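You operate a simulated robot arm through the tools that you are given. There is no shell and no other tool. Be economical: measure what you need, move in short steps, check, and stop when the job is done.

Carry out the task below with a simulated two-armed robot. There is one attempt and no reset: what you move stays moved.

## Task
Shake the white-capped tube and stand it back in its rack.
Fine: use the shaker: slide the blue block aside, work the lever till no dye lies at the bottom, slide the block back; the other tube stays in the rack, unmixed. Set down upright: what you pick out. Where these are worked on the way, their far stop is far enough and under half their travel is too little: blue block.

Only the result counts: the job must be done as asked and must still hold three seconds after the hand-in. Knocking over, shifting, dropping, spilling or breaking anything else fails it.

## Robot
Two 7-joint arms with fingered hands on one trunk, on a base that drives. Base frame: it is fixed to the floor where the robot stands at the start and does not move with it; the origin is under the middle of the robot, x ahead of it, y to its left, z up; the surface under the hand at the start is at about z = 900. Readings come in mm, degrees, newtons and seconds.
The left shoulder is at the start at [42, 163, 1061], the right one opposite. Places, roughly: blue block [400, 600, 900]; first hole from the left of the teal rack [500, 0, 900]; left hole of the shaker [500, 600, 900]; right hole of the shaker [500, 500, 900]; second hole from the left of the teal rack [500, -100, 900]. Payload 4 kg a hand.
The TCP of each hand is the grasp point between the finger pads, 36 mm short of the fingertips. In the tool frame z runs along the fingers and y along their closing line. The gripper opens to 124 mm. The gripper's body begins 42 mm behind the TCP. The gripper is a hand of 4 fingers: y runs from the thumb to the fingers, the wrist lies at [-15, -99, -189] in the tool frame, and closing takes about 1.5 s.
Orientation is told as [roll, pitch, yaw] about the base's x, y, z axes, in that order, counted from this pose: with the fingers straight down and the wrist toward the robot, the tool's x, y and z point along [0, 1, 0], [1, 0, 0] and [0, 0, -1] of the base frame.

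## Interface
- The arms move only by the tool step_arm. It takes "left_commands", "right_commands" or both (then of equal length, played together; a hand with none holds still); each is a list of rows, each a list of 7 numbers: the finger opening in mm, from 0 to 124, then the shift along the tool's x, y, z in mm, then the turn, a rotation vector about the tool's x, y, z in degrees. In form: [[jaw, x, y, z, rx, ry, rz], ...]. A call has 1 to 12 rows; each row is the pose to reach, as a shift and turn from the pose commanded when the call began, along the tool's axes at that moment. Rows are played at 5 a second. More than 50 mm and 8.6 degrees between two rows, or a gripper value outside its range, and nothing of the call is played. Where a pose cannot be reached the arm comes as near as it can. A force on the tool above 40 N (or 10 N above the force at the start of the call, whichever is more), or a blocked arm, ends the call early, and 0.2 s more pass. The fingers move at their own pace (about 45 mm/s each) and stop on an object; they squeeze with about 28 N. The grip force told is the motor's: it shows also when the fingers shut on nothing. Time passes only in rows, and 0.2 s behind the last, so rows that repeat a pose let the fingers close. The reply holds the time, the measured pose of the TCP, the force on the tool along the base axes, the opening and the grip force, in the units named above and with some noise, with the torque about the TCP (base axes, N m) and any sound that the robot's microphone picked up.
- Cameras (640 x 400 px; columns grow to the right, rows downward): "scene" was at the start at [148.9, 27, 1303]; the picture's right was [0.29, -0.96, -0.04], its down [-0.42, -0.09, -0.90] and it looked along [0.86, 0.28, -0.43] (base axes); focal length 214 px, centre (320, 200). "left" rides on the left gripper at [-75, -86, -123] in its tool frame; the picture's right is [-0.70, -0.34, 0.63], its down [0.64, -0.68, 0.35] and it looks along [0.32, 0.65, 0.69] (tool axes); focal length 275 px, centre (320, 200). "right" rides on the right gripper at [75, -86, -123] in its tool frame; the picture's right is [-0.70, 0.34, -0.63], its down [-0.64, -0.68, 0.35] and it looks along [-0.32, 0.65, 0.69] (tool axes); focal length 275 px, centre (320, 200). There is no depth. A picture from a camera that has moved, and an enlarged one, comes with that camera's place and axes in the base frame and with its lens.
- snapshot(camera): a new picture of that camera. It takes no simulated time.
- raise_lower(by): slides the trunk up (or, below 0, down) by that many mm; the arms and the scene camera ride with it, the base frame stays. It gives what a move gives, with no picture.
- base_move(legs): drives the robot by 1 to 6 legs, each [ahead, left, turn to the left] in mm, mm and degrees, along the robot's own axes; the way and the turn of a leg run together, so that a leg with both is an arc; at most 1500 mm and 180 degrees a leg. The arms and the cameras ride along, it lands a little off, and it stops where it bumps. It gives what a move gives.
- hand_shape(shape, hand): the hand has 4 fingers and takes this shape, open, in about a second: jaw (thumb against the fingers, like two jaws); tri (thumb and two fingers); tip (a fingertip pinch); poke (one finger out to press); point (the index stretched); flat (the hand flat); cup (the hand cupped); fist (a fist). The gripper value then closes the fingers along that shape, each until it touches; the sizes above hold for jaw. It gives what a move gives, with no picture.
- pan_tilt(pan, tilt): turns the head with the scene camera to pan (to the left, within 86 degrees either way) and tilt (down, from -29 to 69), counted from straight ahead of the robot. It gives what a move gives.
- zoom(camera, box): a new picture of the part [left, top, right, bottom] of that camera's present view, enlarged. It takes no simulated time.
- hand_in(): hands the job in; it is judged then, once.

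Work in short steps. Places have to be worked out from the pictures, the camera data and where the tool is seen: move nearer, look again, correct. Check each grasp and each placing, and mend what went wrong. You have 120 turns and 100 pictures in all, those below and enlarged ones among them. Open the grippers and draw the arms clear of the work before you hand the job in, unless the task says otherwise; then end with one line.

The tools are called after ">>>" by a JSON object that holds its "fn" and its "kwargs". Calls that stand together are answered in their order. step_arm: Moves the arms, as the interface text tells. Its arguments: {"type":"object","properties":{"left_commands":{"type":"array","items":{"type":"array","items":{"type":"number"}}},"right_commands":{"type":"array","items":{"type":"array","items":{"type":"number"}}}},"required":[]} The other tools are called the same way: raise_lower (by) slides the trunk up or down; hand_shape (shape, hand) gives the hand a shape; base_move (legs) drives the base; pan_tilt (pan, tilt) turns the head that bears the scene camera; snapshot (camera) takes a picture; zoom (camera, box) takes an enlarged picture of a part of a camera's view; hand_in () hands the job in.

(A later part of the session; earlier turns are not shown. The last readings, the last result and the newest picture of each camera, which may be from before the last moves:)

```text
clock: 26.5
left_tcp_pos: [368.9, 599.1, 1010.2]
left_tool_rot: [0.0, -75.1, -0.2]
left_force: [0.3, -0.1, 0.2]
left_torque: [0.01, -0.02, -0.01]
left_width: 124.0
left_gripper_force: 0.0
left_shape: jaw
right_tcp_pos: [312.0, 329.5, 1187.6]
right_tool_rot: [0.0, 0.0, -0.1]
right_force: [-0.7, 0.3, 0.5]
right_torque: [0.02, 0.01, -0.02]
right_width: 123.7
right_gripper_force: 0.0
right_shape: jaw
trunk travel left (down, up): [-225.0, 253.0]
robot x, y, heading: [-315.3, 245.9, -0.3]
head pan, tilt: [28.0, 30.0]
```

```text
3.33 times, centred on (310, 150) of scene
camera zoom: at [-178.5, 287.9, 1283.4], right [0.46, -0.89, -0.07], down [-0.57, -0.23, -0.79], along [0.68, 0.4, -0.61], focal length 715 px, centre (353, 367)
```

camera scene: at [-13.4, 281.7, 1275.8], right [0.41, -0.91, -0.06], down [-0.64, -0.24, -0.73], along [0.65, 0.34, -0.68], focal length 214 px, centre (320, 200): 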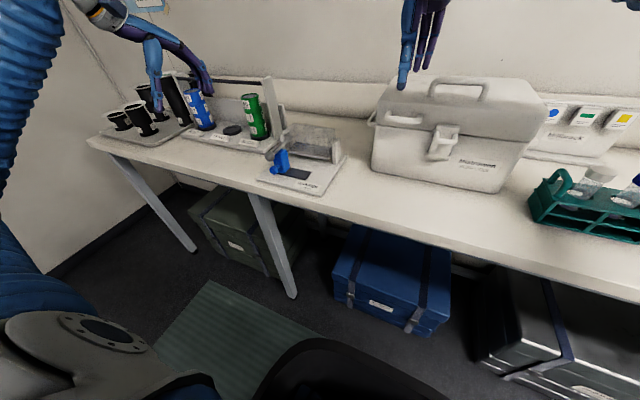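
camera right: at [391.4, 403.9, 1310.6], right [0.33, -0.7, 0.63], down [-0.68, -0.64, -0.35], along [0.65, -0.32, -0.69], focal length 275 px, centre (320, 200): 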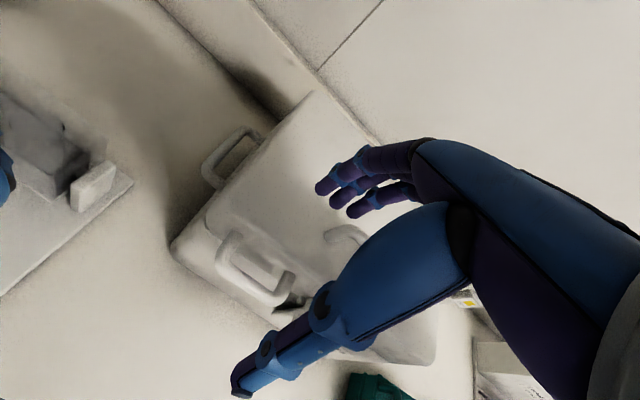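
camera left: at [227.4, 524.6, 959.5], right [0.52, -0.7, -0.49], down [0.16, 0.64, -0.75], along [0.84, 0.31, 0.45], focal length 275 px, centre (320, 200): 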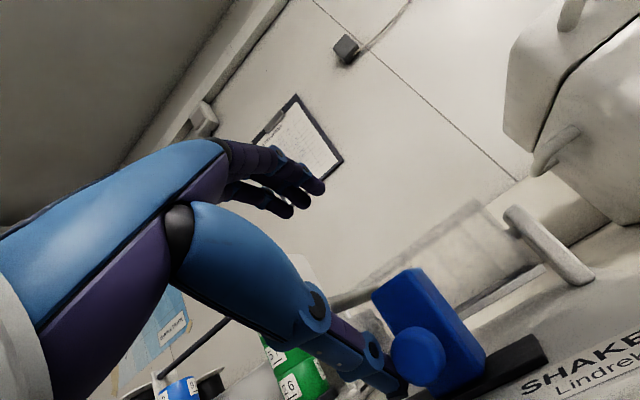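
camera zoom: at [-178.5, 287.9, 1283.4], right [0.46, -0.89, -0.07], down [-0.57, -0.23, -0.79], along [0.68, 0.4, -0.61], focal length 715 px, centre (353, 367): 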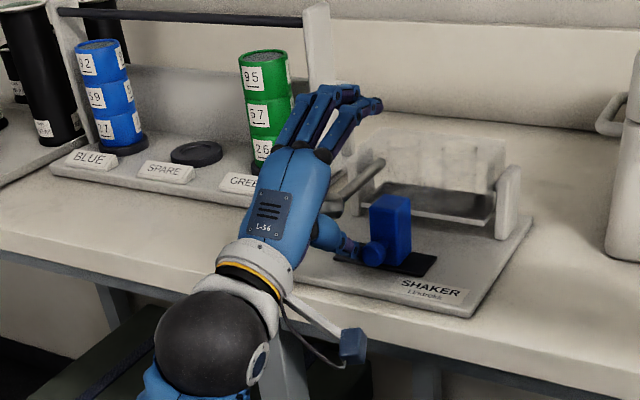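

Excellent: the block is sliding with the thumb, the lever untouched. I'll continue to the far stop.

>>> {"fn": "step_arm", "kwargs": {"left_commands": [[124, -8, 0, 0, 0, 0, 0], [124, -16, 0, 0, 0, 0, 0], [124, -23, 0, 0, 0, 0, 0], [124, -29, 0, 0, 0, 0, 0], [124, -34, 0, 0, 0, 0, 0]]}}

>>> {"fn": "zoom", "kwargs": {"camera": "scene", "box": [250, 90, 370, 210]}}

```text
clock: 27.7
left_tcp_pos: [370.1, 566.6, 1009.5]
left_tool_rot: [-0.1, -74.9, -0.2]
left_force: [-0.7, 6.9, -1.4]
left_torque: [0.47, 0.04, 0.01]
left_width: 123.9
left_gripper_force: 0.1
left_shape: jaw
right_tcp_pos: [311.2, 330.5, 1186.4]
right_tool_rot: [0.0, -0.1, -0.2]
right_force: [0.1, -0.6, -0.3]
right_torque: [-0.02, 0.02, 0.0]
right_width: 124.0
right_gripper_force: 0.0
right_shape: jaw
trunk travel left (down, up): [-225.0, 253.0]
robot x, y, heading: [-313.0, 247.8, -0.3]
head pan, tilt: [28.0, 30.0]
```

```text
3.33 times, centred on (310, 150) of scene
camera zoom: at [-178.6, 288.5, 1283.4], right [0.46, -0.89, -0.07], down [-0.57, -0.23, -0.79], along [0.68, 0.4, -0.61], focal length 715 px, centre (353, 367)
```

zoom: 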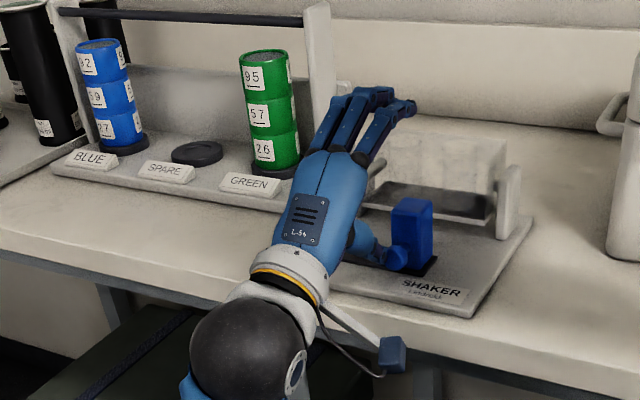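

The block reached the far stop (7 N). I'll back the hand straight out and look at the lever and cradle.

>>> {"fn": "step_arm", "kwargs": {"left_commands": [[124, 4, 0, -10, 0, 0, 0], [124, 4, 0, -50, 0, 0, 0], [124, 4, 20, -95, 0, 0, 0], [124, 4, 60, -105, 8, 0, 0], [124, 4, 100, -105, 16, 0, 0], [124, 4, 140, -105, 24, 0, 0], [124, 4, 150, -105, 32, 0, 0], [124, 4, 160, -105, 40, 0, 0], [124, 4, 160, -105, 48, 0, 0], [124, 4, 160, -105, 56, 0, 0], [124, 4, 160, -105, 64, 0, 0], [124, 4, 160, -105, 72, 0, 0]]}}

>>> {"fn": "snapshot", "kwargs": {"camera": "left"}}

>>> {"fn": "zoom", "kwargs": {"camera": "scene", "box": [260, 90, 380, 210]}}

```text
clock: 30.3
left_tcp_pos: [309.9, 569.0, 1192.1]
left_tool_rot: [0.0, -3.0, -0.4]
left_force: [-0.4, 0.3, -0.6]
left_torque: [0.02, 0.0, 0.0]
left_width: 124.0
left_gripper_force: 0.2
left_shape: jaw
left hand out of reach, approached as far as the arm can: row 3, 4, 5
right_tcp_pos: [310.7, 329.8, 1186.8]
right_tool_rot: [0.0, 0.0, -0.2]
right_force: [0.3, 0.1, -0.4]
right_torque: [0.01, -0.03, -0.02]
right_width: 123.4
right_gripper_force: 0.0
right_shape: jaw
trunk travel left (down, up): [-225.0, 253.0]
robot x, y, heading: [-314.6, 246.7, -0.5]
head pan, tilt: [28.0, 30.0]
```

```text
61 pictures are left
camera left: at [216.4, 494.7, 1310.5], right [-0.31, -0.7, -0.65], down [-0.66, 0.65, -0.38], along [0.68, 0.31, -0.66], focal length 275 px, centre (320, 200)
```

left: 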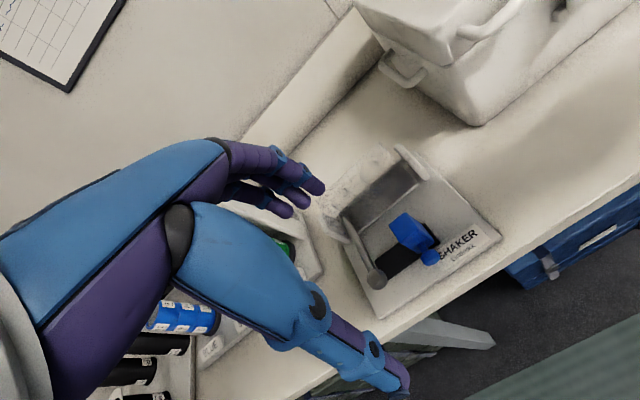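

```text
3.33 times, centred on (320, 150) of scene
camera zoom: at [-179.0, 287.8, 1283.6], right [0.46, -0.89, -0.07], down [-0.57, -0.23, -0.79], along [0.68, 0.4, -0.61], focal length 715 px, centre (320, 367)
```

zoom: 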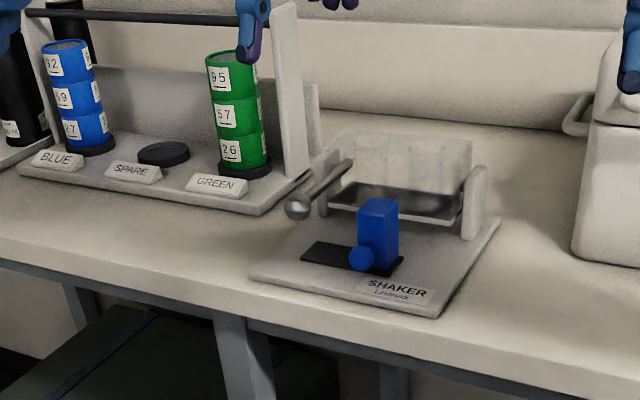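

The block stands aside at the slot's right end and the lever ball seems a little lower/free. Now the tube: I'll drive right and slightly ahead so the left hand can pick it.

>>> {"fn": "base_move", "kwargs": {"legs": [[0, -530, 0], [115, 0, 0]]}}

>>> {"fn": "pan_tilt", "kwargs": {"pan": 18, "tilt": 30}}

>>> {"fn": "snapshot", "kwargs": {"camera": "scene"}}

>>> {"fn": "snapshot", "kwargs": {"camera": "left"}}

```text
clock: 34.2
left_tcp_pos: [426.9, 40.5, 1191.4]
left_tool_rot: [0.0, -2.9, -0.3]
left_force: [0.6, 0.3, -0.7]
left_torque: [0.01, 0.04, 0.03]
left_width: 123.9
left_gripper_force: 0.1
left_shape: jaw
right_tcp_pos: [429.1, -199.5, 1186.9]
right_tool_rot: [0.1, 0.2, -0.3]
right_force: [1.0, 0.3, 0.3]
right_torque: [0.03, 0.04, -0.01]
right_width: 123.7
right_gripper_force: 0.0
right_shape: jaw
trunk travel left (down, up): [-225.0, 253.0]
robot x, y, heading: [-195.4, -286.3, -0.3]
head pan, tilt: [28.0, 30.0]
```

```text
clock: 34.9
left_tcp_pos: [424.9, 39.1, 1190.6]
left_tool_rot: [0.0, -2.9, -0.2]
left_force: [-0.3, 0.5, -0.5]
left_torque: [0.0, -0.02, 0.0]
left_width: 124.0
left_gripper_force: 0.1
left_shape: jaw
right_tcp_pos: [426.0, -199.0, 1187.3]
right_tool_rot: [0.0, 0.0, -0.3]
right_force: [-0.1, -1.1, 0.7]
right_torque: [0.02, 0.0, 0.01]
right_width: 123.5
right_gripper_force: 0.0
right_shape: jaw
trunk travel left (down, up): [-225.0, 253.0]
robot x, y, heading: [-199.1, -282.3, -0.2]
head pan, tilt: [18.0, 30.0]
```

```text
59 pictures are left
camera scene: at [-58.0, -255.2, 1282.6], right [0.3, -0.95, -0.05], down [-0.6, -0.15, -0.78], along [0.74, 0.26, -0.62], focal length 214 px, centre (320, 200)
```

scene: 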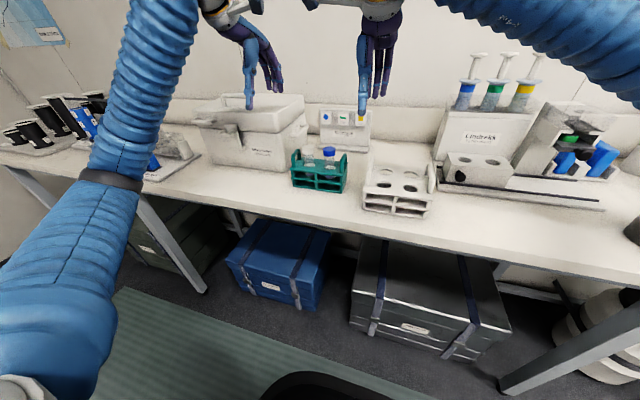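

```text
58 pictures are left
camera left: at [331.5, -34.2, 1310.1], right [-0.31, -0.69, -0.65], down [-0.66, 0.65, -0.38], along [0.69, 0.31, -0.66], focal length 275 px, centre (320, 200)
```

left: 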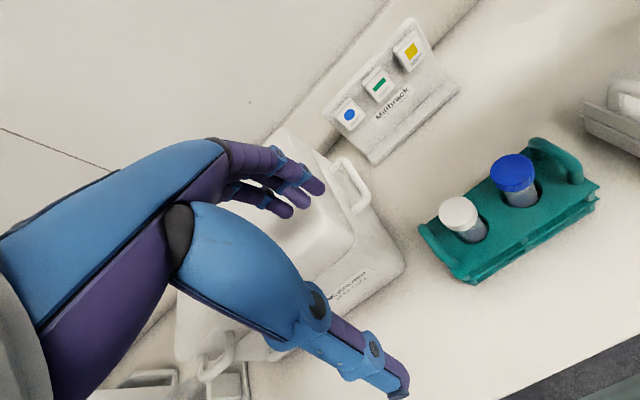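

I'll zoom both cameras on the rack to triangulate the white cap.

>>> {"fn": "zoom", "kwargs": {"camera": "scene", "box": [270, 130, 370, 210]}}

>>> {"fn": "zoom", "kwargs": {"camera": "left", "box": [390, 120, 610, 300]}}

```text
5.00 times, centred on (320, 170) of scene
camera zoom: at [-58.0, -255.2, 1282.6], right [0.3, -0.95, -0.05], down [-0.6, -0.15, -0.78], along [0.74, 0.26, -0.62], focal length 1072 px, centre (320, 350)
```

zoom: 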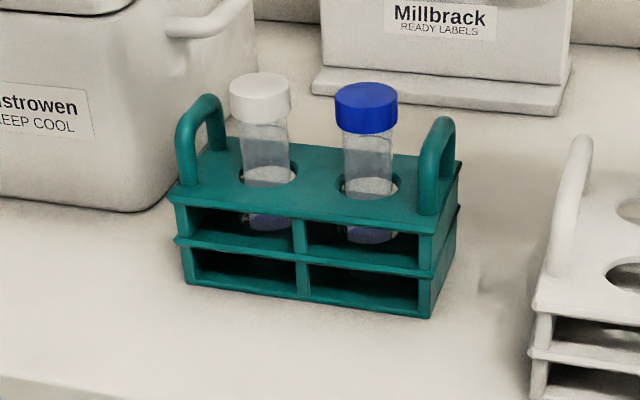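

```text
2.22 times, centred on (500, 210) of left
camera zoom: at [331.5, -34.2, 1310.1], right [-0.31, -0.69, -0.65], down [-0.66, 0.65, -0.38], along [0.69, 0.31, -0.66], focal length 612 px, centre (-80, 178)
```

zoom: 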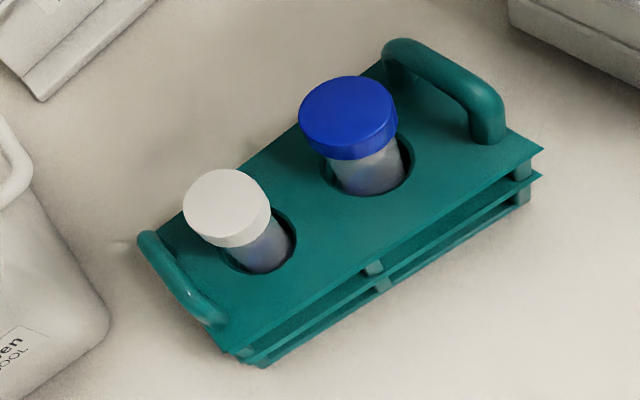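

The white cap's top triangulates to (478,−38,1022), Ø≈34 mm, and the rack top is z≈966. I'll level the hand and bring it over the cap at z≈1080.

>>> {"fn": "step_arm", "kwargs": {"left_commands": [[90, -26, 16, 10, 2.9, 0, 0], [90, -52, 32, 30, 2.9, 0, 0], [90, -77, 47, 50, 2.9, 0, 0], [90, -77, 47, 85, 2.9, 0, 0], [90, -77, 47, 112, 2.9, 0, 0], [90, -77, 47, 112, 2.9, 0, 0]]}}

>>> {"fn": "snapshot", "kwargs": {"camera": "left"}}

>>> {"fn": "zoom", "kwargs": {"camera": "scene", "box": [260, 100, 380, 210]}}

```text
clock: 36.3
left_tcp_pos: [477.0, -36.8, 1082.7]
left_tool_rot: [0.0, -0.1, -0.2]
left_force: [-1.1, 0.0, -0.6]
left_torque: [0.01, -0.02, 0.04]
left_width: 90.3
left_gripper_force: 0.1
left_shape: jaw
right_tcp_pos: [426.1, -199.0, 1187.4]
right_tool_rot: [0.0, 0.1, -0.3]
right_force: [0.0, -0.1, -0.2]
right_torque: [0.0, -0.02, -0.01]
right_width: 123.4
right_gripper_force: 0.1
right_shape: jaw
trunk travel left (down, up): [-225.0, 253.0]
robot x, y, heading: [-199.7, -280.8, -0.3]
head pan, tilt: [18.0, 30.0]
```

```text
55 pictures are left
camera left: at [389.8, -111.6, 1205.4], right [-0.34, -0.69, -0.63], down [-0.68, 0.65, -0.35], along [0.65, 0.31, -0.69], focal length 275 px, centre (320, 200)
```

left: 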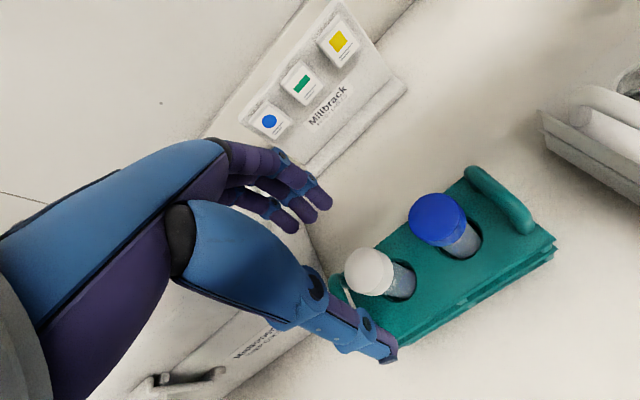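

```text
3.64 times, centred on (320, 155) of scene
camera zoom: at [-57.9, -255.2, 1282.6], right [0.3, -0.95, -0.05], down [-0.6, -0.15, -0.78], along [0.74, 0.26, -0.62], focal length 780 px, centre (320, 364)
```

zoom: 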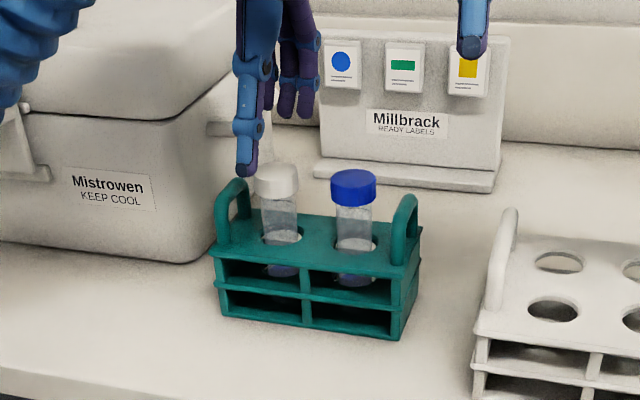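

The cap reads (480,−39,1022) again; the thumb and fingers straddle it. I'll descend to z≈1008 and check before closing.

>>> {"fn": "step_arm", "kwargs": {"left_commands": [[90, -2, 3, 25, 0, 0, 0], [90, -2, 3, 50, 0, 0, 0], [90, -2, 3, 74, 0, 0, 0], [90, -2, 3, 74, 0, 0, 0]]}}

>>> {"fn": "zoom", "kwargs": {"camera": "left", "box": [230, 130, 480, 380]}}

>>> {"fn": "zoom", "kwargs": {"camera": "scene", "box": [280, 120, 360, 200]}}

```text
clock: 37.3
left_tcp_pos: [481.1, -38.4, 1009.9]
left_tool_rot: [-0.1, -0.1, -0.3]
left_force: [0.4, -0.6, -0.5]
left_torque: [-0.01, 0.01, -0.01]
left_width: 90.0
left_gripper_force: 0.0
left_shape: jaw
right_tcp_pos: [426.4, -199.3, 1186.8]
right_tool_rot: [0.0, 0.0, -0.2]
right_force: [-0.2, -0.5, -0.3]
right_torque: [-0.02, -0.01, 0.01]
right_width: 123.8
right_gripper_force: 0.0
right_shape: jaw
trunk travel left (down, up): [-225.0, 253.0]
robot x, y, heading: [-201.0, -285.1, -0.6]
head pan, tilt: [18.0, 30.0]
```

```text
1.60 times, centred on (355, 255) of left
camera zoom: at [393.5, -113.2, 1132.9], right [-0.34, -0.69, -0.63], down [-0.68, 0.65, -0.35], along [0.65, 0.31, -0.69], focal length 440 px, centre (264, 112)
```

zoom: 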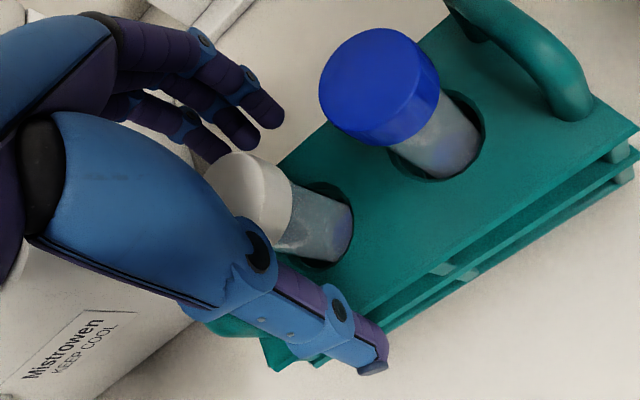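

```text
5.00 times, centred on (320, 160) of scene
camera zoom: at [-57.8, -255.5, 1282.6], right [0.3, -0.95, -0.05], down [-0.6, -0.15, -0.78], along [0.74, 0.26, -0.62], focal length 1072 px, centre (320, 400)
```

zoom: 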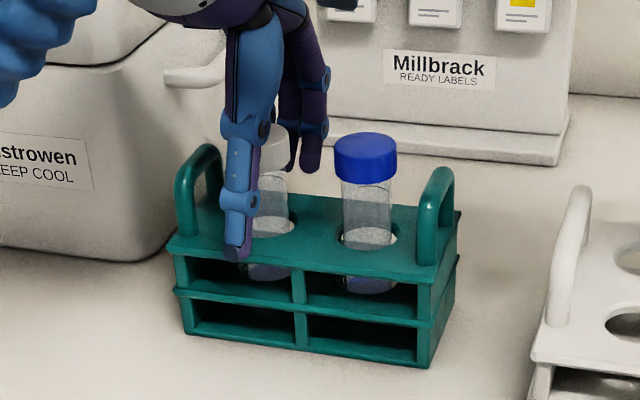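

The thumb and fingers straddle the cap cleanly. I'll close.

>>> {"fn": "step_arm", "kwargs": {"left_commands": [[50, 0, 0, 0, 0, 0, 0], [40, 0, 0, 0, 0, 0, 0], [30, 0, 0, 0, 0, 0, 0], [20, 0, 0, 0, 0, 0, 0], [10, 0, 0, 0, 0, 0, 0], [10, 0, 0, 0, 0, 0, 0], [10, 0, 0, 0, 0, 0, 0]]}}

>>> {"fn": "zoom", "kwargs": {"camera": "left", "box": [230, 130, 480, 380]}}

```text
clock: 38.9
left_tcp_pos: [480.9, -38.4, 1010.4]
left_tool_rot: [0.0, -0.1, -0.3]
left_force: [2.4, -1.1, 5.5]
left_torque: [-0.03, -0.56, 0.01]
left_width: 23.8
left_gripper_force: 27.9
left_shape: jaw
right_tcp_pos: [426.6, -199.2, 1186.8]
right_tool_rot: [-0.1, 0.0, -0.2]
right_force: [0.5, -0.7, 0.1]
right_torque: [0.02, 0.0, 0.0]
right_width: 123.6
right_gripper_force: 0.0
right_shape: jaw
trunk travel left (down, up): [-225.0, 253.0]
robot x, y, heading: [-197.8, -284.5, -0.4]
head pan, tilt: [18.0, 30.0]
```

```text
1.60 times, centred on (355, 255) of left
camera zoom: at [393.6, -113.3, 1133.1], right [-0.34, -0.69, -0.63], down [-0.68, 0.65, -0.35], along [0.65, 0.31, -0.69], focal length 440 px, centre (264, 112)
```

zoom: 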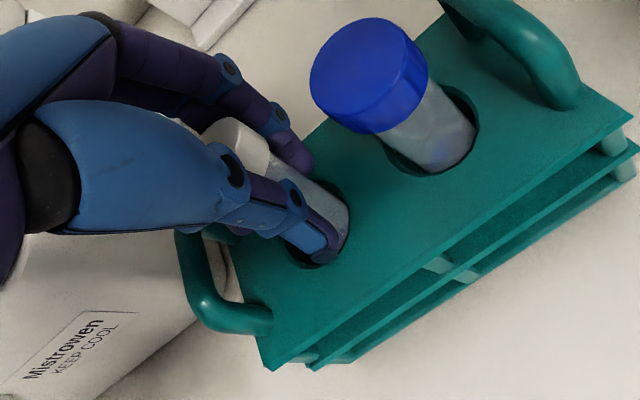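

The grip holds the tube (23.8 mm), but the rack seems to have been shifted slightly in the picture. I'll compare from the scene camera with the same crop.

>>> {"fn": "zoom", "kwargs": {"camera": "scene", "box": [280, 120, 360, 200]}}

```text
5.00 times, centred on (320, 160) of scene
camera zoom: at [-57.7, -255.5, 1282.6], right [0.3, -0.95, -0.05], down [-0.6, -0.15, -0.78], along [0.74, 0.26, -0.62], focal length 1072 px, centre (320, 400)
```

zoom: 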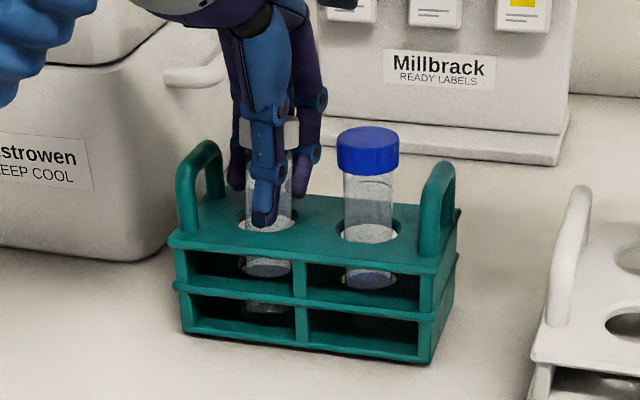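

The rack turned/shifted by a few millimetres as the fingers closed (tips pressing the rack top). I'll lift the tube straight up gently, then measure the rack and correct it later if needed.

>>> {"fn": "step_arm", "kwargs": {"left_commands": [[10, 0, 0, -8, 0, 0, 0], [10, 0, 0, -20, 0, 0, 0], [10, 0, 0, -40, 0, 0, 0], [10, 0, 0, -65, 0, 0, 0], [10, 0, 0, -95, 0, 0, 0], [10, 0, 0, -130, 0, 0, 0]]}}

>>> {"fn": "zoom", "kwargs": {"camera": "scene", "box": [280, 120, 360, 200]}}

>>> {"fn": "snapshot", "kwargs": {"camera": "left"}}

```text
clock: 40.3
left_tcp_pos: [479.2, -39.9, 1139.9]
left_tool_rot: [-0.1, -0.1, -0.2]
left_force: [0.3, -0.6, -0.4]
left_torque: [-0.03, 0.0, -0.01]
left_width: 22.6
left_gripper_force: 27.8
left_shape: jaw
right_tcp_pos: [425.8, -199.7, 1186.8]
right_tool_rot: [-0.1, 0.0, -0.3]
right_force: [0.4, -0.5, -0.2]
right_torque: [0.02, -0.01, 0.0]
right_width: 123.9
right_gripper_force: 0.1
right_shape: jaw
trunk travel left (down, up): [-225.0, 253.0]
robot x, y, heading: [-202.6, -277.5, -0.3]
head pan, tilt: [18.0, 30.0]
```

```text
5.00 times, centred on (320, 160) of scene
camera zoom: at [-58.1, -255.8, 1282.7], right [0.3, -0.95, -0.05], down [-0.6, -0.15, -0.78], along [0.74, 0.26, -0.62], focal length 1072 px, centre (320, 400)
```

zoom: 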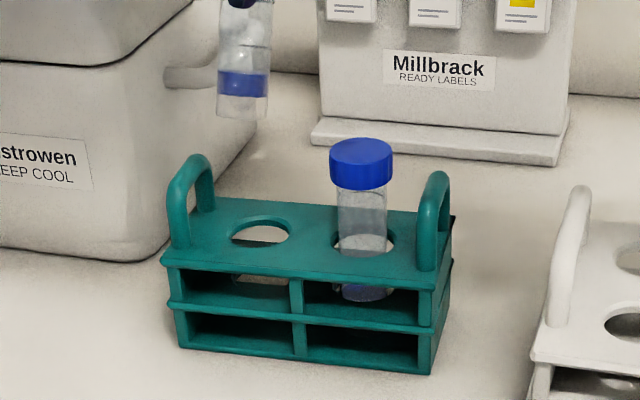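

```text
48 pictures are left
camera left: at [392.4, -114.7, 1262.2], right [-0.34, -0.69, -0.63], down [-0.68, 0.65, -0.35], along [0.65, 0.31, -0.69], focal length 275 px, centre (320, 200)
```

left: 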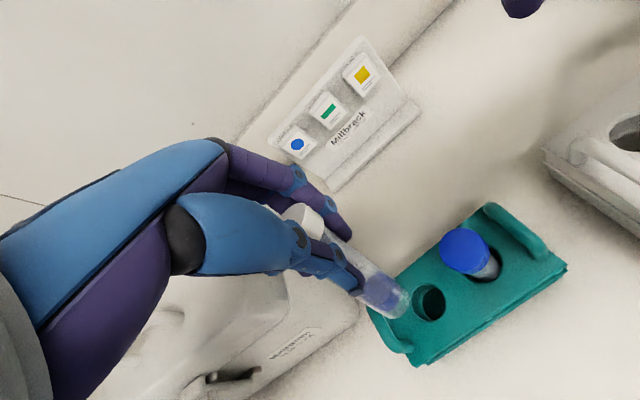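

The tube is out (blue dye visible at its bottom), but the rack got dragged: front edge now x≈428 (left end) / 439 (right end) versus 446 before. Camera is unchanged, so I'll fix this now with the free right hand; first, the left hand with the tube goes up and left out of the way.

>>> {"fn": "step_arm", "kwargs": {"left_commands": [[10, 0, 0, -35, 0, 0, 0], [10, 0, 0, -70, 0, 0, 0], [10, 0, 0, -105, 0, 0, 0], [10, 20, -10, -140, 0, 0, 0], [10, 55, -20, -160, 0, 0, 0], [10, 95, -30, -160, 0, 0, 0], [10, 135, -40, -160, 0, 0, 0], [10, 175, -50, -160, 0, 0, 0], [10, 210, -60, -160, 0, 0, 0], [10, 230, -60, -160, 0, 0, 0]], "right_commands": [[60, 0, 0, 0, 0, 0, 0], [20, 0, 0, 0, 0, 0, 0], [0, 0, 0, 0, 0, 0, 0], [0, 0, 0, 0, 0, 0, 0], [0, 0, 0, 0, 0, 0, 0], [0, 0, 0, 0, 0, 0, 0], [0, 20, -10, 20, 0, 0, 0], [0, 50, -20, 40, 0, 0, 0], [0, 80, -30, 60, 0, 0, 0], [0, 110, -40, 80, 0, 0, 0]]}}

>>> {"fn": "snapshot", "kwargs": {"camera": "scene"}}

```text
clock: 42.5
left_tcp_pos: [422.4, 192.7, 1297.2]
left_tool_rot: [-0.1, 0.0, -0.3]
left_force: [-0.2, 0.0, -1.5]
left_torque: [-0.03, -0.01, -0.03]
left_width: 21.9
left_gripper_force: 28.4
left_shape: jaw
right_tcp_pos: [387.2, -88.0, 1106.8]
right_tool_rot: [0.0, 0.0, -0.3]
right_force: [0.2, 0.0, -0.4]
right_torque: [-0.05, 0.0, 0.02]
right_width: 0.0
right_gripper_force: 28.0
right_shape: jaw
trunk travel left (down, up): [-225.0, 253.0]
robot x, y, heading: [-204.7, -282.8, -0.1]
head pan, tilt: [18.0, 30.0]
```

```text
47 pictures are left
camera scene: at [-57.2, -254.1, 1282.4], right [0.3, -0.95, -0.05], down [-0.6, -0.15, -0.78], along [0.74, 0.26, -0.62], focal length 214 px, centre (320, 200)
```

scene: 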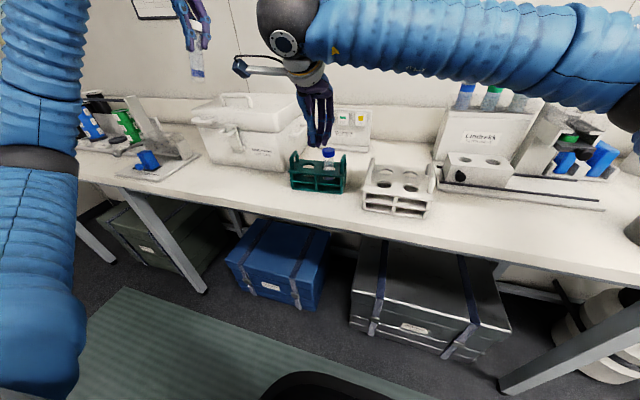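

The left hand with the tube is clear. I'll lower the right closed hand in front of the rack's left end (y≈−20), short of touching it.

>>> {"fn": "step_arm", "kwargs": {"right_commands": [[0, 35, 0, 30, 0, 0, 0], [0, 68, 0, 60, 0, 0, 0], [0, 68, 0, 95, 0, 0, 0], [0, 68, 0, 125, 0, 0, 0], [0, 68, 0, 150, 0, 0, 0]]}}

>>> {"fn": "zoom", "kwargs": {"camera": "scene", "box": [280, 120, 360, 200]}}

>>> {"fn": "zoom", "kwargs": {"camera": "scene", "box": [150, 0, 250, 100]}}

```text
clock: 43.7
left_tcp_pos: [421.3, 192.2, 1297.6]
left_tool_rot: [0.1, -0.1, -0.3]
left_force: [-0.3, 1.4, -0.4]
left_torque: [0.01, 0.02, -0.02]
left_width: 22.2
left_gripper_force: 27.8
left_shape: jaw
right_tcp_pos: [387.0, -21.0, 956.1]
right_tool_rot: [0.0, 0.0, -0.3]
right_force: [-1.4, 0.2, 1.1]
right_torque: [-0.01, -0.04, -0.02]
right_width: 0.1
right_gripper_force: 27.6
right_shape: jaw
trunk travel left (down, up): [-225.0, 253.0]
robot x, y, heading: [-200.1, -279.9, -0.4]
head pan, tilt: [18.0, 30.0]
```

```text
5.00 times, centred on (320, 160) of scene
camera zoom: at [-57.4, -255.2, 1282.5], right [0.3, -0.95, -0.05], down [-0.6, -0.15, -0.78], along [0.74, 0.26, -0.62], focal length 1072 px, centre (320, 400)
```

zoom: 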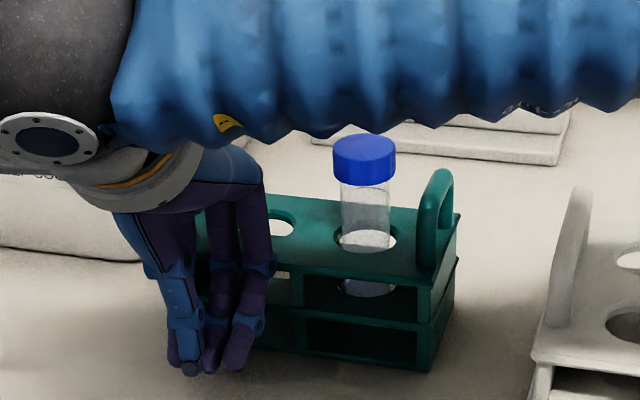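

```text
4.00 times, centred on (200, 50) of scene
camera zoom: at [-57.4, -255.2, 1282.5], right [0.3, -0.95, -0.05], down [-0.6, -0.15, -0.78], along [0.74, 0.26, -0.62], focal length 858 px, centre (800, 800)
```

zoom: 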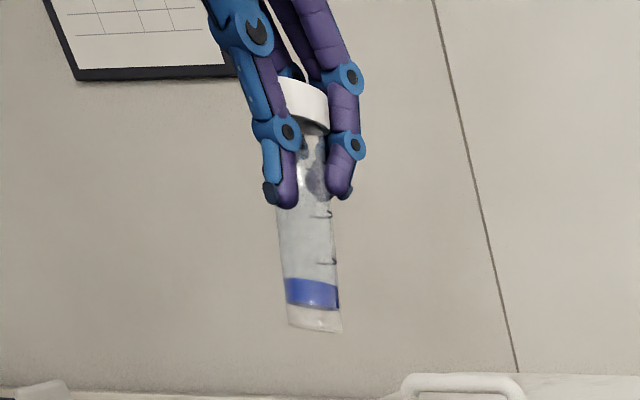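

The right fingers are already just touching the rack. I'll push forward in small steps and watch the rack against its original image position.

>>> {"fn": "step_arm", "kwargs": {"right_commands": [[0, 0, 3, 0, 0, 0, 0], [0, 0, 6, 0, 0, 0, 0], [0, 0, 6, 0, 0, 0, 0]]}}

>>> {"fn": "zoom", "kwargs": {"camera": "scene", "box": [280, 120, 360, 200]}}

```text
clock: 44.5
left_tcp_pos: [421.1, 191.6, 1299.3]
left_tool_rot: [0.0, -0.1, -0.3]
left_force: [0.5, 0.1, -0.2]
left_torque: [-0.01, -0.01, 0.0]
left_width: 22.1
left_gripper_force: 27.9
left_shape: jaw
right_tcp_pos: [391.7, -20.9, 957.2]
right_tool_rot: [0.0, 0.0, -0.2]
right_force: [-0.7, 0.3, 1.3]
right_torque: [0.0, -0.01, -0.02]
right_width: 0.0
right_gripper_force: 27.9
right_shape: jaw
trunk travel left (down, up): [-225.0, 253.0]
robot x, y, heading: [-197.8, -278.9, -0.2]
head pan, tilt: [18.0, 30.0]
```

```text
5.00 times, centred on (320, 160) of scene
camera zoom: at [-57.6, -255.1, 1282.5], right [0.3, -0.95, -0.05], down [-0.6, -0.15, -0.78], along [0.74, 0.26, -0.62], focal length 1072 px, centre (320, 400)
```

zoom: 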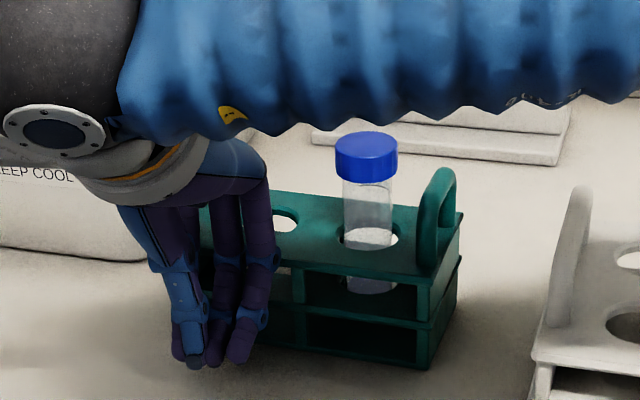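

The blue cap and the rack's right end are back at their original pixels, and the front edge slope is restored. I'll withdraw the right hand and check the left end.

>>> {"fn": "step_arm", "kwargs": {"right_commands": [[0, 0, -20, 0, 0, 0, 0], [0, 0, -30, -40, 0, 0, 0], [0, 0, -30, -85, 0, 0, 0], [0, -40, -30, -125, 0, 0, 0], [0, -85, -20, -165, 0, 0, 0], [0, -130, 0, -205, 0, 0, 0], [0, -170, 20, -230, 0, 0, 0], [60, -180, 30, -230, 0, 0, 0]]}}

>>> {"fn": "zoom", "kwargs": {"camera": "scene", "box": [280, 120, 360, 200]}}

```text
refused: row 4 steps farther than a row can; nothing moved
```

```text
5.00 times, centred on (320, 160) of scene
camera zoom: at [-57.6, -255.1, 1282.5], right [0.3, -0.95, -0.05], down [-0.6, -0.15, -0.78], along [0.74, 0.26, -0.62], focal length 1072 px, centre (320, 400)
```

zoom: 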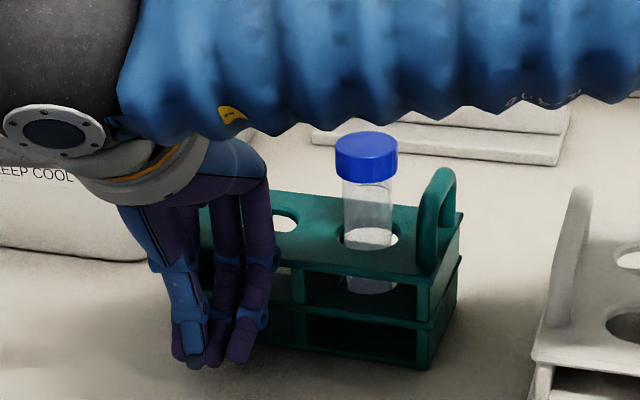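

A row was too long; I repeat the withdrawal with shorter steps.

>>> {"fn": "step_arm", "kwargs": {"right_commands": [[0, 0, -20, 0, 0, 0, 0], [0, 0, -30, -40, 0, 0, 0], [0, 0, -30, -85, 0, 0, 0], [0, -30, -30, -115, 0, 0, 0], [0, -60, -25, -145, 0, 0, 0], [0, -90, -15, -175, 0, 0, 0], [0, -120, 0, -205, 0, 0, 0], [60, -150, 15, -230, 0, 0, 0], [60, -180, 30, -230, 0, 0, 0]]}}

>>> {"fn": "zoom", "kwargs": {"camera": "scene", "box": [280, 120, 360, 200]}}

```text
clock: 46.5
left_tcp_pos: [421.5, 191.3, 1296.9]
left_tool_rot: [0.0, 0.1, -0.3]
left_force: [0.3, 0.4, -0.8]
left_torque: [0.02, 0.0, 0.01]
left_width: 21.9
left_gripper_force: 27.5
left_shape: jaw
right_tcp_pos: [420.6, -202.4, 1186.5]
right_tool_rot: [0.0, 0.1, -0.2]
right_force: [0.8, 0.0, 0.7]
right_torque: [0.01, 0.0, 0.0]
right_width: 60.1
right_gripper_force: 0.1
right_shape: jaw
trunk travel left (down, up): [-225.0, 253.0]
robot x, y, heading: [-200.0, -280.7, -0.2]
head pan, tilt: [18.0, 30.0]
```

```text
5.00 times, centred on (320, 160) of scene
camera zoom: at [-57.0, -256.2, 1282.3], right [0.3, -0.95, -0.05], down [-0.6, -0.15, -0.78], along [0.74, 0.26, -0.62], focal length 1072 px, centre (320, 400)
```

zoom: 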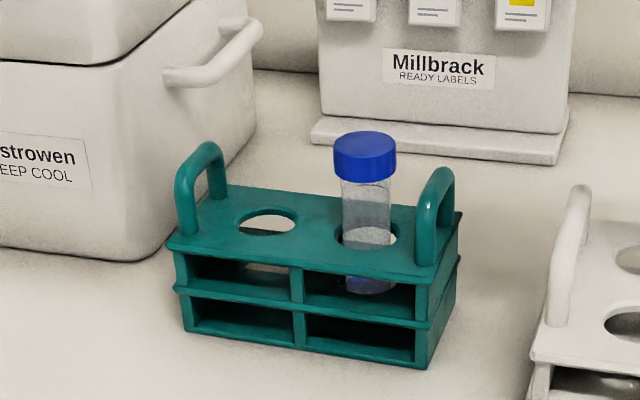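

The rack is back within about 2 mm of its original place (hole at about (477,−40)). Now I drive left to the shaker, with the tube held high.

>>> {"fn": "base_move", "kwargs": {"legs": [[0, 590, 0]]}}

>>> {"fn": "pan_tilt", "kwargs": {"pan": 18, "tilt": 28}}

>>> {"fn": "step_arm", "kwargs": {"left_commands": [[10, -40, 15, 0, 0, 0, 0], [10, -80, 30, 0, 0, 0, 0], [10, -120, 45, 20, 0, 0, 0], [10, -160, 60, 50, 0, 0, 0], [10, -180, 75, 80, 0, 0, 0], [10, -180, 75, 80, 0, 0, 0]]}}

>>> {"fn": "snapshot", "kwargs": {"camera": "left"}}

>>> {"fn": "zoom", "kwargs": {"camera": "scene", "box": [220, 60, 380, 220]}}

```text
clock: 49.8
left_tcp_pos: [429.0, 766.3, 1297.9]
left_tool_rot: [0.0, -0.1, -0.6]
left_force: [0.5, 0.5, -0.5]
left_torque: [-0.05, -0.01, -0.01]
left_width: 22.2
left_gripper_force: 27.4
left_shape: jaw
right_tcp_pos: [425.4, 374.3, 1186.3]
right_tool_rot: [0.0, 0.1, -0.6]
right_force: [0.8, 0.8, 0.1]
right_torque: [-0.02, -0.01, -0.01]
right_width: 59.9
right_gripper_force: 0.0
right_shape: jaw
trunk travel left (down, up): [-225.0, 253.0]
robot x, y, heading: [-199.9, 296.6, -0.4]
head pan, tilt: [18.0, 30.0]
```

```text
clock: 50.4
left_tcp_pos: [428.9, 765.3, 1298.1]
left_tool_rot: [0.0, -0.1, -0.7]
left_force: [-0.2, -0.3, 0.1]
left_torque: [0.02, 0.01, 0.02]
left_width: 22.0
left_gripper_force: 27.8
left_shape: jaw
right_tcp_pos: [426.1, 372.7, 1187.0]
right_tool_rot: [0.0, 0.0, -0.6]
right_force: [0.3, -0.5, -0.2]
right_torque: [0.0, 0.03, 0.01]
right_width: 59.9
right_gripper_force: 0.0
right_shape: jaw
trunk travel left (down, up): [-225.0, 253.0]
robot x, y, heading: [-196.3, 295.0, -0.7]
head pan, tilt: [18.0, 28.0]
```

```text
refused: row 4 steps farther than a row can; nothing moved
```

```text
41 pictures are left
camera left: at [341.2, 691.5, 1421.0], right [-0.34, -0.69, -0.63], down [-0.67, 0.65, -0.35], along [0.65, 0.31, -0.69], focal length 275 px, centre (320, 200)
```

left: 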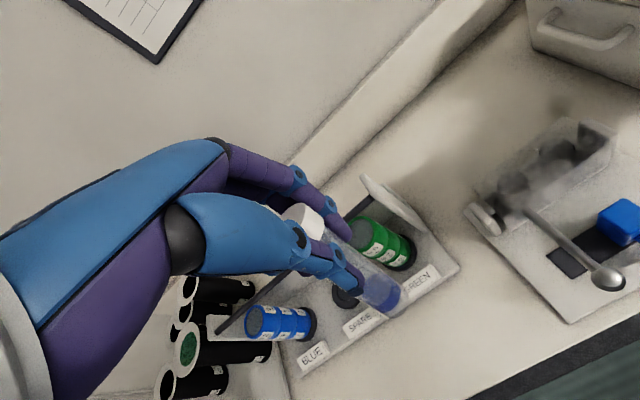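

```text
2.50 times, centred on (300, 140) of scene
camera zoom: at [-51.5, 321.5, 1285.5], right [0.3, -0.95, -0.05], down [-0.58, -0.14, -0.8], along [0.76, 0.26, -0.59], focal length 536 px, centre (370, 350)
```

zoom: 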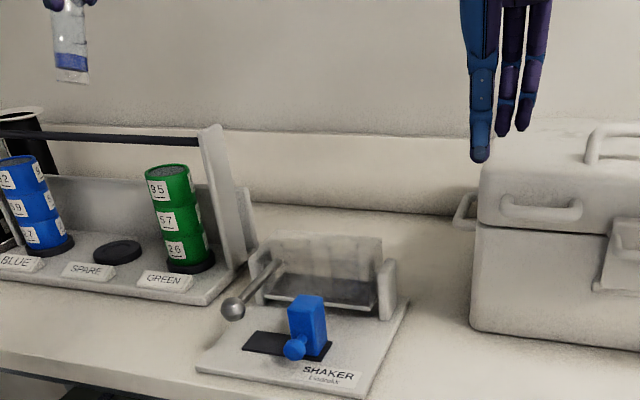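

I'll zoom in on the cradle from both cameras to triangulate the holes.

>>> {"fn": "zoom", "kwargs": {"camera": "left", "box": [440, 90, 640, 300]}}

>>> {"fn": "zoom", "kwargs": {"camera": "scene", "box": [265, 140, 335, 210]}}

```text
1.90 times, centred on (540, 195) of left
camera zoom: at [341.2, 691.5, 1421.0], right [-0.34, -0.69, -0.63], down [-0.67, 0.65, -0.35], along [0.65, 0.31, -0.69], focal length 524 px, centre (-99, 210)
```

zoom: 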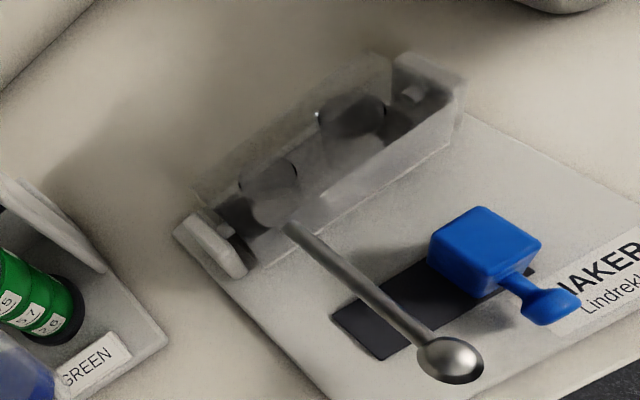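

```text
5.71 times, centred on (300, 175) of scene
camera zoom: at [-51.5, 321.5, 1285.5], right [0.3, -0.95, -0.05], down [-0.58, -0.14, -0.8], along [0.76, 0.26, -0.59], focal length 1226 px, centre (434, 343)
```

zoom: 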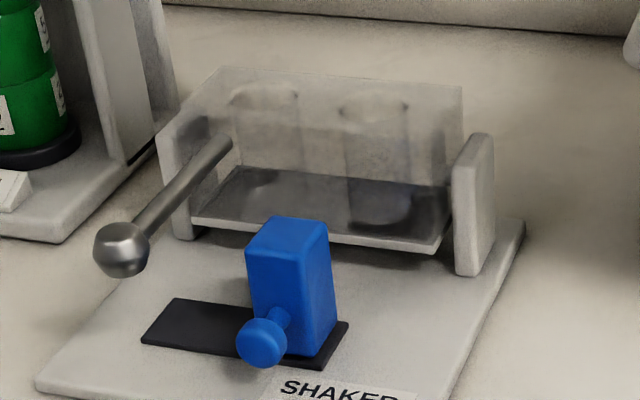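

Holes triangulate to left (512,608,1000) and right (513,543,1000). I'll use the right hole; first bring the tube above it and measure how it hangs.

>>> {"fn": "step_arm", "kwargs": {"left_commands": [[10, -35, 14, 0, 0, 0, 0], [10, -70, 28, 0, 0, 0, 0], [10, -105, 42, 10, 0, 0, 0], [10, -140, 56, 35, 0, 0, 0], [10, -170, 70, 65, 0, 0, 0], [10, -200, 82, 95, 0, 0, 0], [10, -225, 91, 120, 0, 0, 0], [10, -225, 91, 140, 0, 0, 0], [10, -225, 91, 140, 0, 0, 0]]}}

>>> {"fn": "zoom", "kwargs": {"camera": "left", "box": [240, 140, 500, 380]}}

>>> {"fn": "zoom", "kwargs": {"camera": "scene", "box": [260, 80, 380, 200]}}

```text
clock: 52.4
left_tcp_pos: [517.5, 540.1, 1160.5]
left_tool_rot: [0.1, -0.2, -0.7]
left_force: [0.4, -0.2, -1.2]
left_torque: [0.02, -0.02, 0.0]
left_width: 22.3
left_gripper_force: 28.3
left_shape: jaw
right_tcp_pos: [425.4, 371.9, 1187.0]
right_tool_rot: [0.0, 0.0, -0.6]
right_force: [-0.4, 0.2, -0.1]
right_torque: [0.0, -0.05, 0.0]
right_width: 59.8
right_gripper_force: 0.1
right_shape: jaw
trunk travel left (down, up): [-225.0, 253.0]
robot x, y, heading: [-197.5, 296.1, -0.6]
head pan, tilt: [18.0, 28.0]
```

```text
1.67 times, centred on (370, 260) of left
camera zoom: at [430.3, 464.8, 1283.0], right [-0.34, -0.69, -0.63], down [-0.67, 0.65, -0.35], along [0.65, 0.31, -0.69], focal length 459 px, centre (237, 100)
```

zoom: 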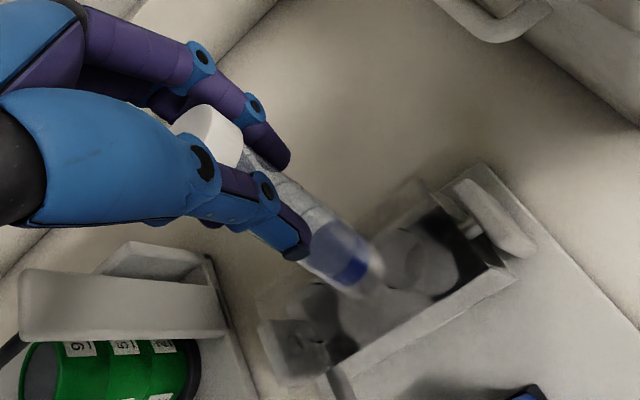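

```text
3.33 times, centred on (320, 140) of scene
camera zoom: at [-51.6, 321.0, 1285.6], right [0.29, -0.95, -0.05], down [-0.58, -0.14, -0.8], along [0.76, 0.26, -0.59], focal length 715 px, centre (320, 400)
```

zoom: 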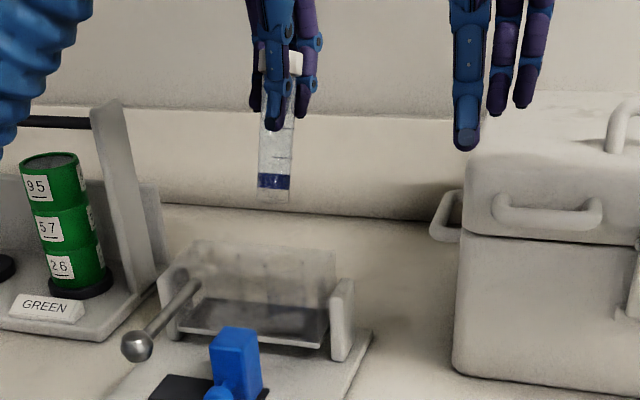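

The tube hangs tilted in the grip: cap centre at (535,535,1165) and dye band at (504,543,1078), i.e. its bottom leans about 18° toward the robot and 5° to the left. I'll turn the hand to make the tube vertical, then remeasure.

>>> {"fn": "step_arm", "kwargs": {"left_commands": [[10, 0, 0, 0, -6, -1.7, 0], [10, 0, 0, 0, -12, -3.4, 0], [10, 0, 0, 0, -18, -5, 0], [10, 0, 0, 0, -18, -5, 0]]}}

>>> {"fn": "zoom", "kwargs": {"camera": "left", "box": [240, 140, 500, 380]}}

>>> {"fn": "zoom", "kwargs": {"camera": "scene", "box": [280, 80, 360, 160]}}

```text
clock: 53.4
left_tcp_pos: [517.7, 539.4, 1158.1]
left_tool_rot: [-5.2, -18.0, 0.3]
left_force: [0.9, 0.5, -0.7]
left_torque: [0.02, 0.01, 0.0]
left_width: 22.1
left_gripper_force: 27.7
left_shape: jaw
right_tcp_pos: [425.2, 372.2, 1186.4]
right_tool_rot: [0.0, 0.0, -0.7]
right_force: [0.8, 0.4, 0.0]
right_torque: [0.03, 0.0, 0.01]
right_width: 59.8
right_gripper_force: 0.1
right_shape: jaw
trunk travel left (down, up): [-225.0, 253.0]
robot x, y, heading: [-198.2, 294.1, -0.7]
head pan, tilt: [18.0, 28.0]
```

```text
1.67 times, centred on (370, 260) of left
camera zoom: at [395.4, 475.5, 1255.5], right [-0.14, -0.75, -0.64], down [-0.52, 0.61, -0.59], along [0.84, 0.25, -0.48], focal length 459 px, centre (237, 100)
```

zoom: 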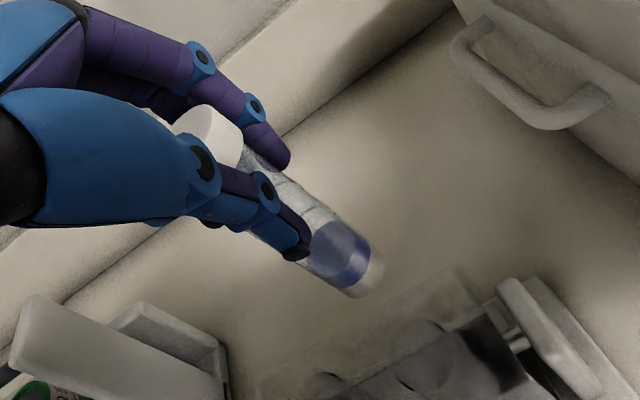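

```text
5.00 times, centred on (320, 120) of scene
camera zoom: at [-51.5, 321.2, 1285.5], right [0.3, -0.95, -0.05], down [-0.58, -0.14, -0.8], along [0.76, 0.26, -0.59], focal length 1072 px, centre (320, 600)
```

zoom: 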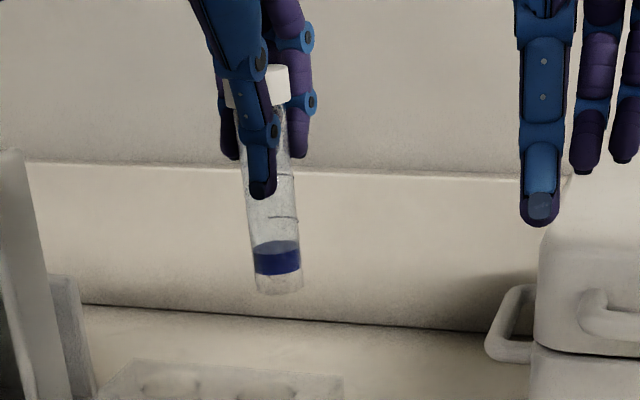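

Remeasured: bottom at (523,533,1064), cap top at (541,538,1173), so some forward lean is left. I'll pitch another 6°, trim the roll by 2°, and move so the bottom comes just above the right hole (513,543).

>>> {"fn": "step_arm", "kwargs": {"left_commands": [[10, 5, -11, 5, -3, 1, 0], [10, 11, -22, 15, -6, 2, 0], [10, 11, -32, 33, -6, 2, 0], [10, 11, -32, 33, -6, 2, 0]]}}

>>> {"fn": "snapshot", "kwargs": {"camera": "left"}}

>>> {"fn": "zoom", "kwargs": {"camera": "scene", "box": [270, 110, 350, 190]}}

```text
clock: 54.4
left_tcp_pos: [497.2, 546.7, 1116.7]
left_tool_rot: [-3.4, -24.1, 0.6]
left_force: [0.6, -0.8, -0.8]
left_torque: [0.02, 0.0, 0.01]
left_width: 22.1
left_gripper_force: 27.8
left_shape: jaw
right_tcp_pos: [425.5, 374.4, 1186.6]
right_tool_rot: [-0.1, 0.1, -0.6]
right_force: [0.0, 0.3, 0.2]
right_torque: [-0.01, 0.0, 0.0]
right_width: 60.0
right_gripper_force: 0.1
right_shape: jaw
trunk travel left (down, up): [-225.0, 253.0]
robot x, y, heading: [-193.7, 297.6, -0.7]
head pan, tilt: [18.0, 28.0]
```

```text
33 pictures are left
camera left: at [367.3, 477.5, 1197.5], right [-0.06, -0.73, -0.68], down [-0.47, 0.62, -0.63], along [0.88, 0.28, -0.38], focal length 275 px, centre (320, 200)
```

left: 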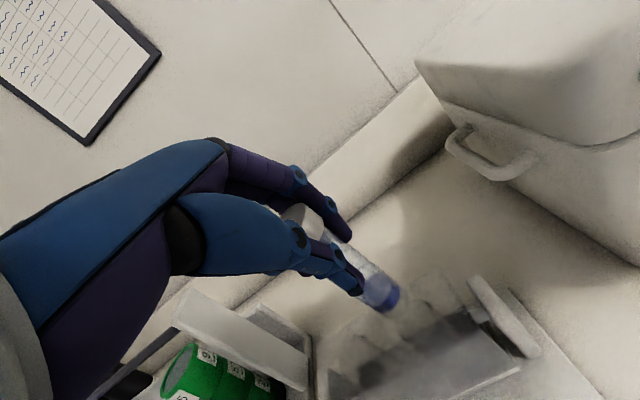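

```text
5.00 times, centred on (310, 150) of scene
camera zoom: at [-51.8, 321.5, 1285.6], right [0.3, -0.95, -0.05], down [-0.58, -0.14, -0.8], along [0.76, 0.26, -0.59], focal length 1072 px, centre (370, 450)
```

zoom: 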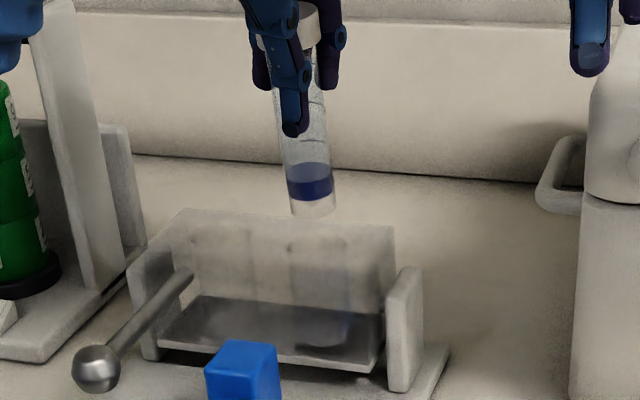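

Combining the views, the tube bottom is near (517,543,1020), almost above the right hole. I'll zoom the left camera to check the alignment with the hole itself.

>>> {"fn": "zoom", "kwargs": {"camera": "left", "box": [300, 220, 540, 400]}}

```text
2.22 times, centred on (420, 310) of left
camera zoom: at [367.3, 477.5, 1197.5], right [-0.06, -0.73, -0.68], down [-0.47, 0.62, -0.63], along [0.88, 0.28, -0.38], focal length 612 px, centre (98, -44)
```

zoom: 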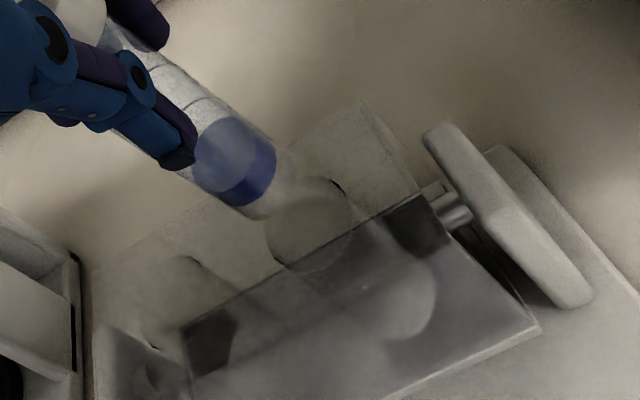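

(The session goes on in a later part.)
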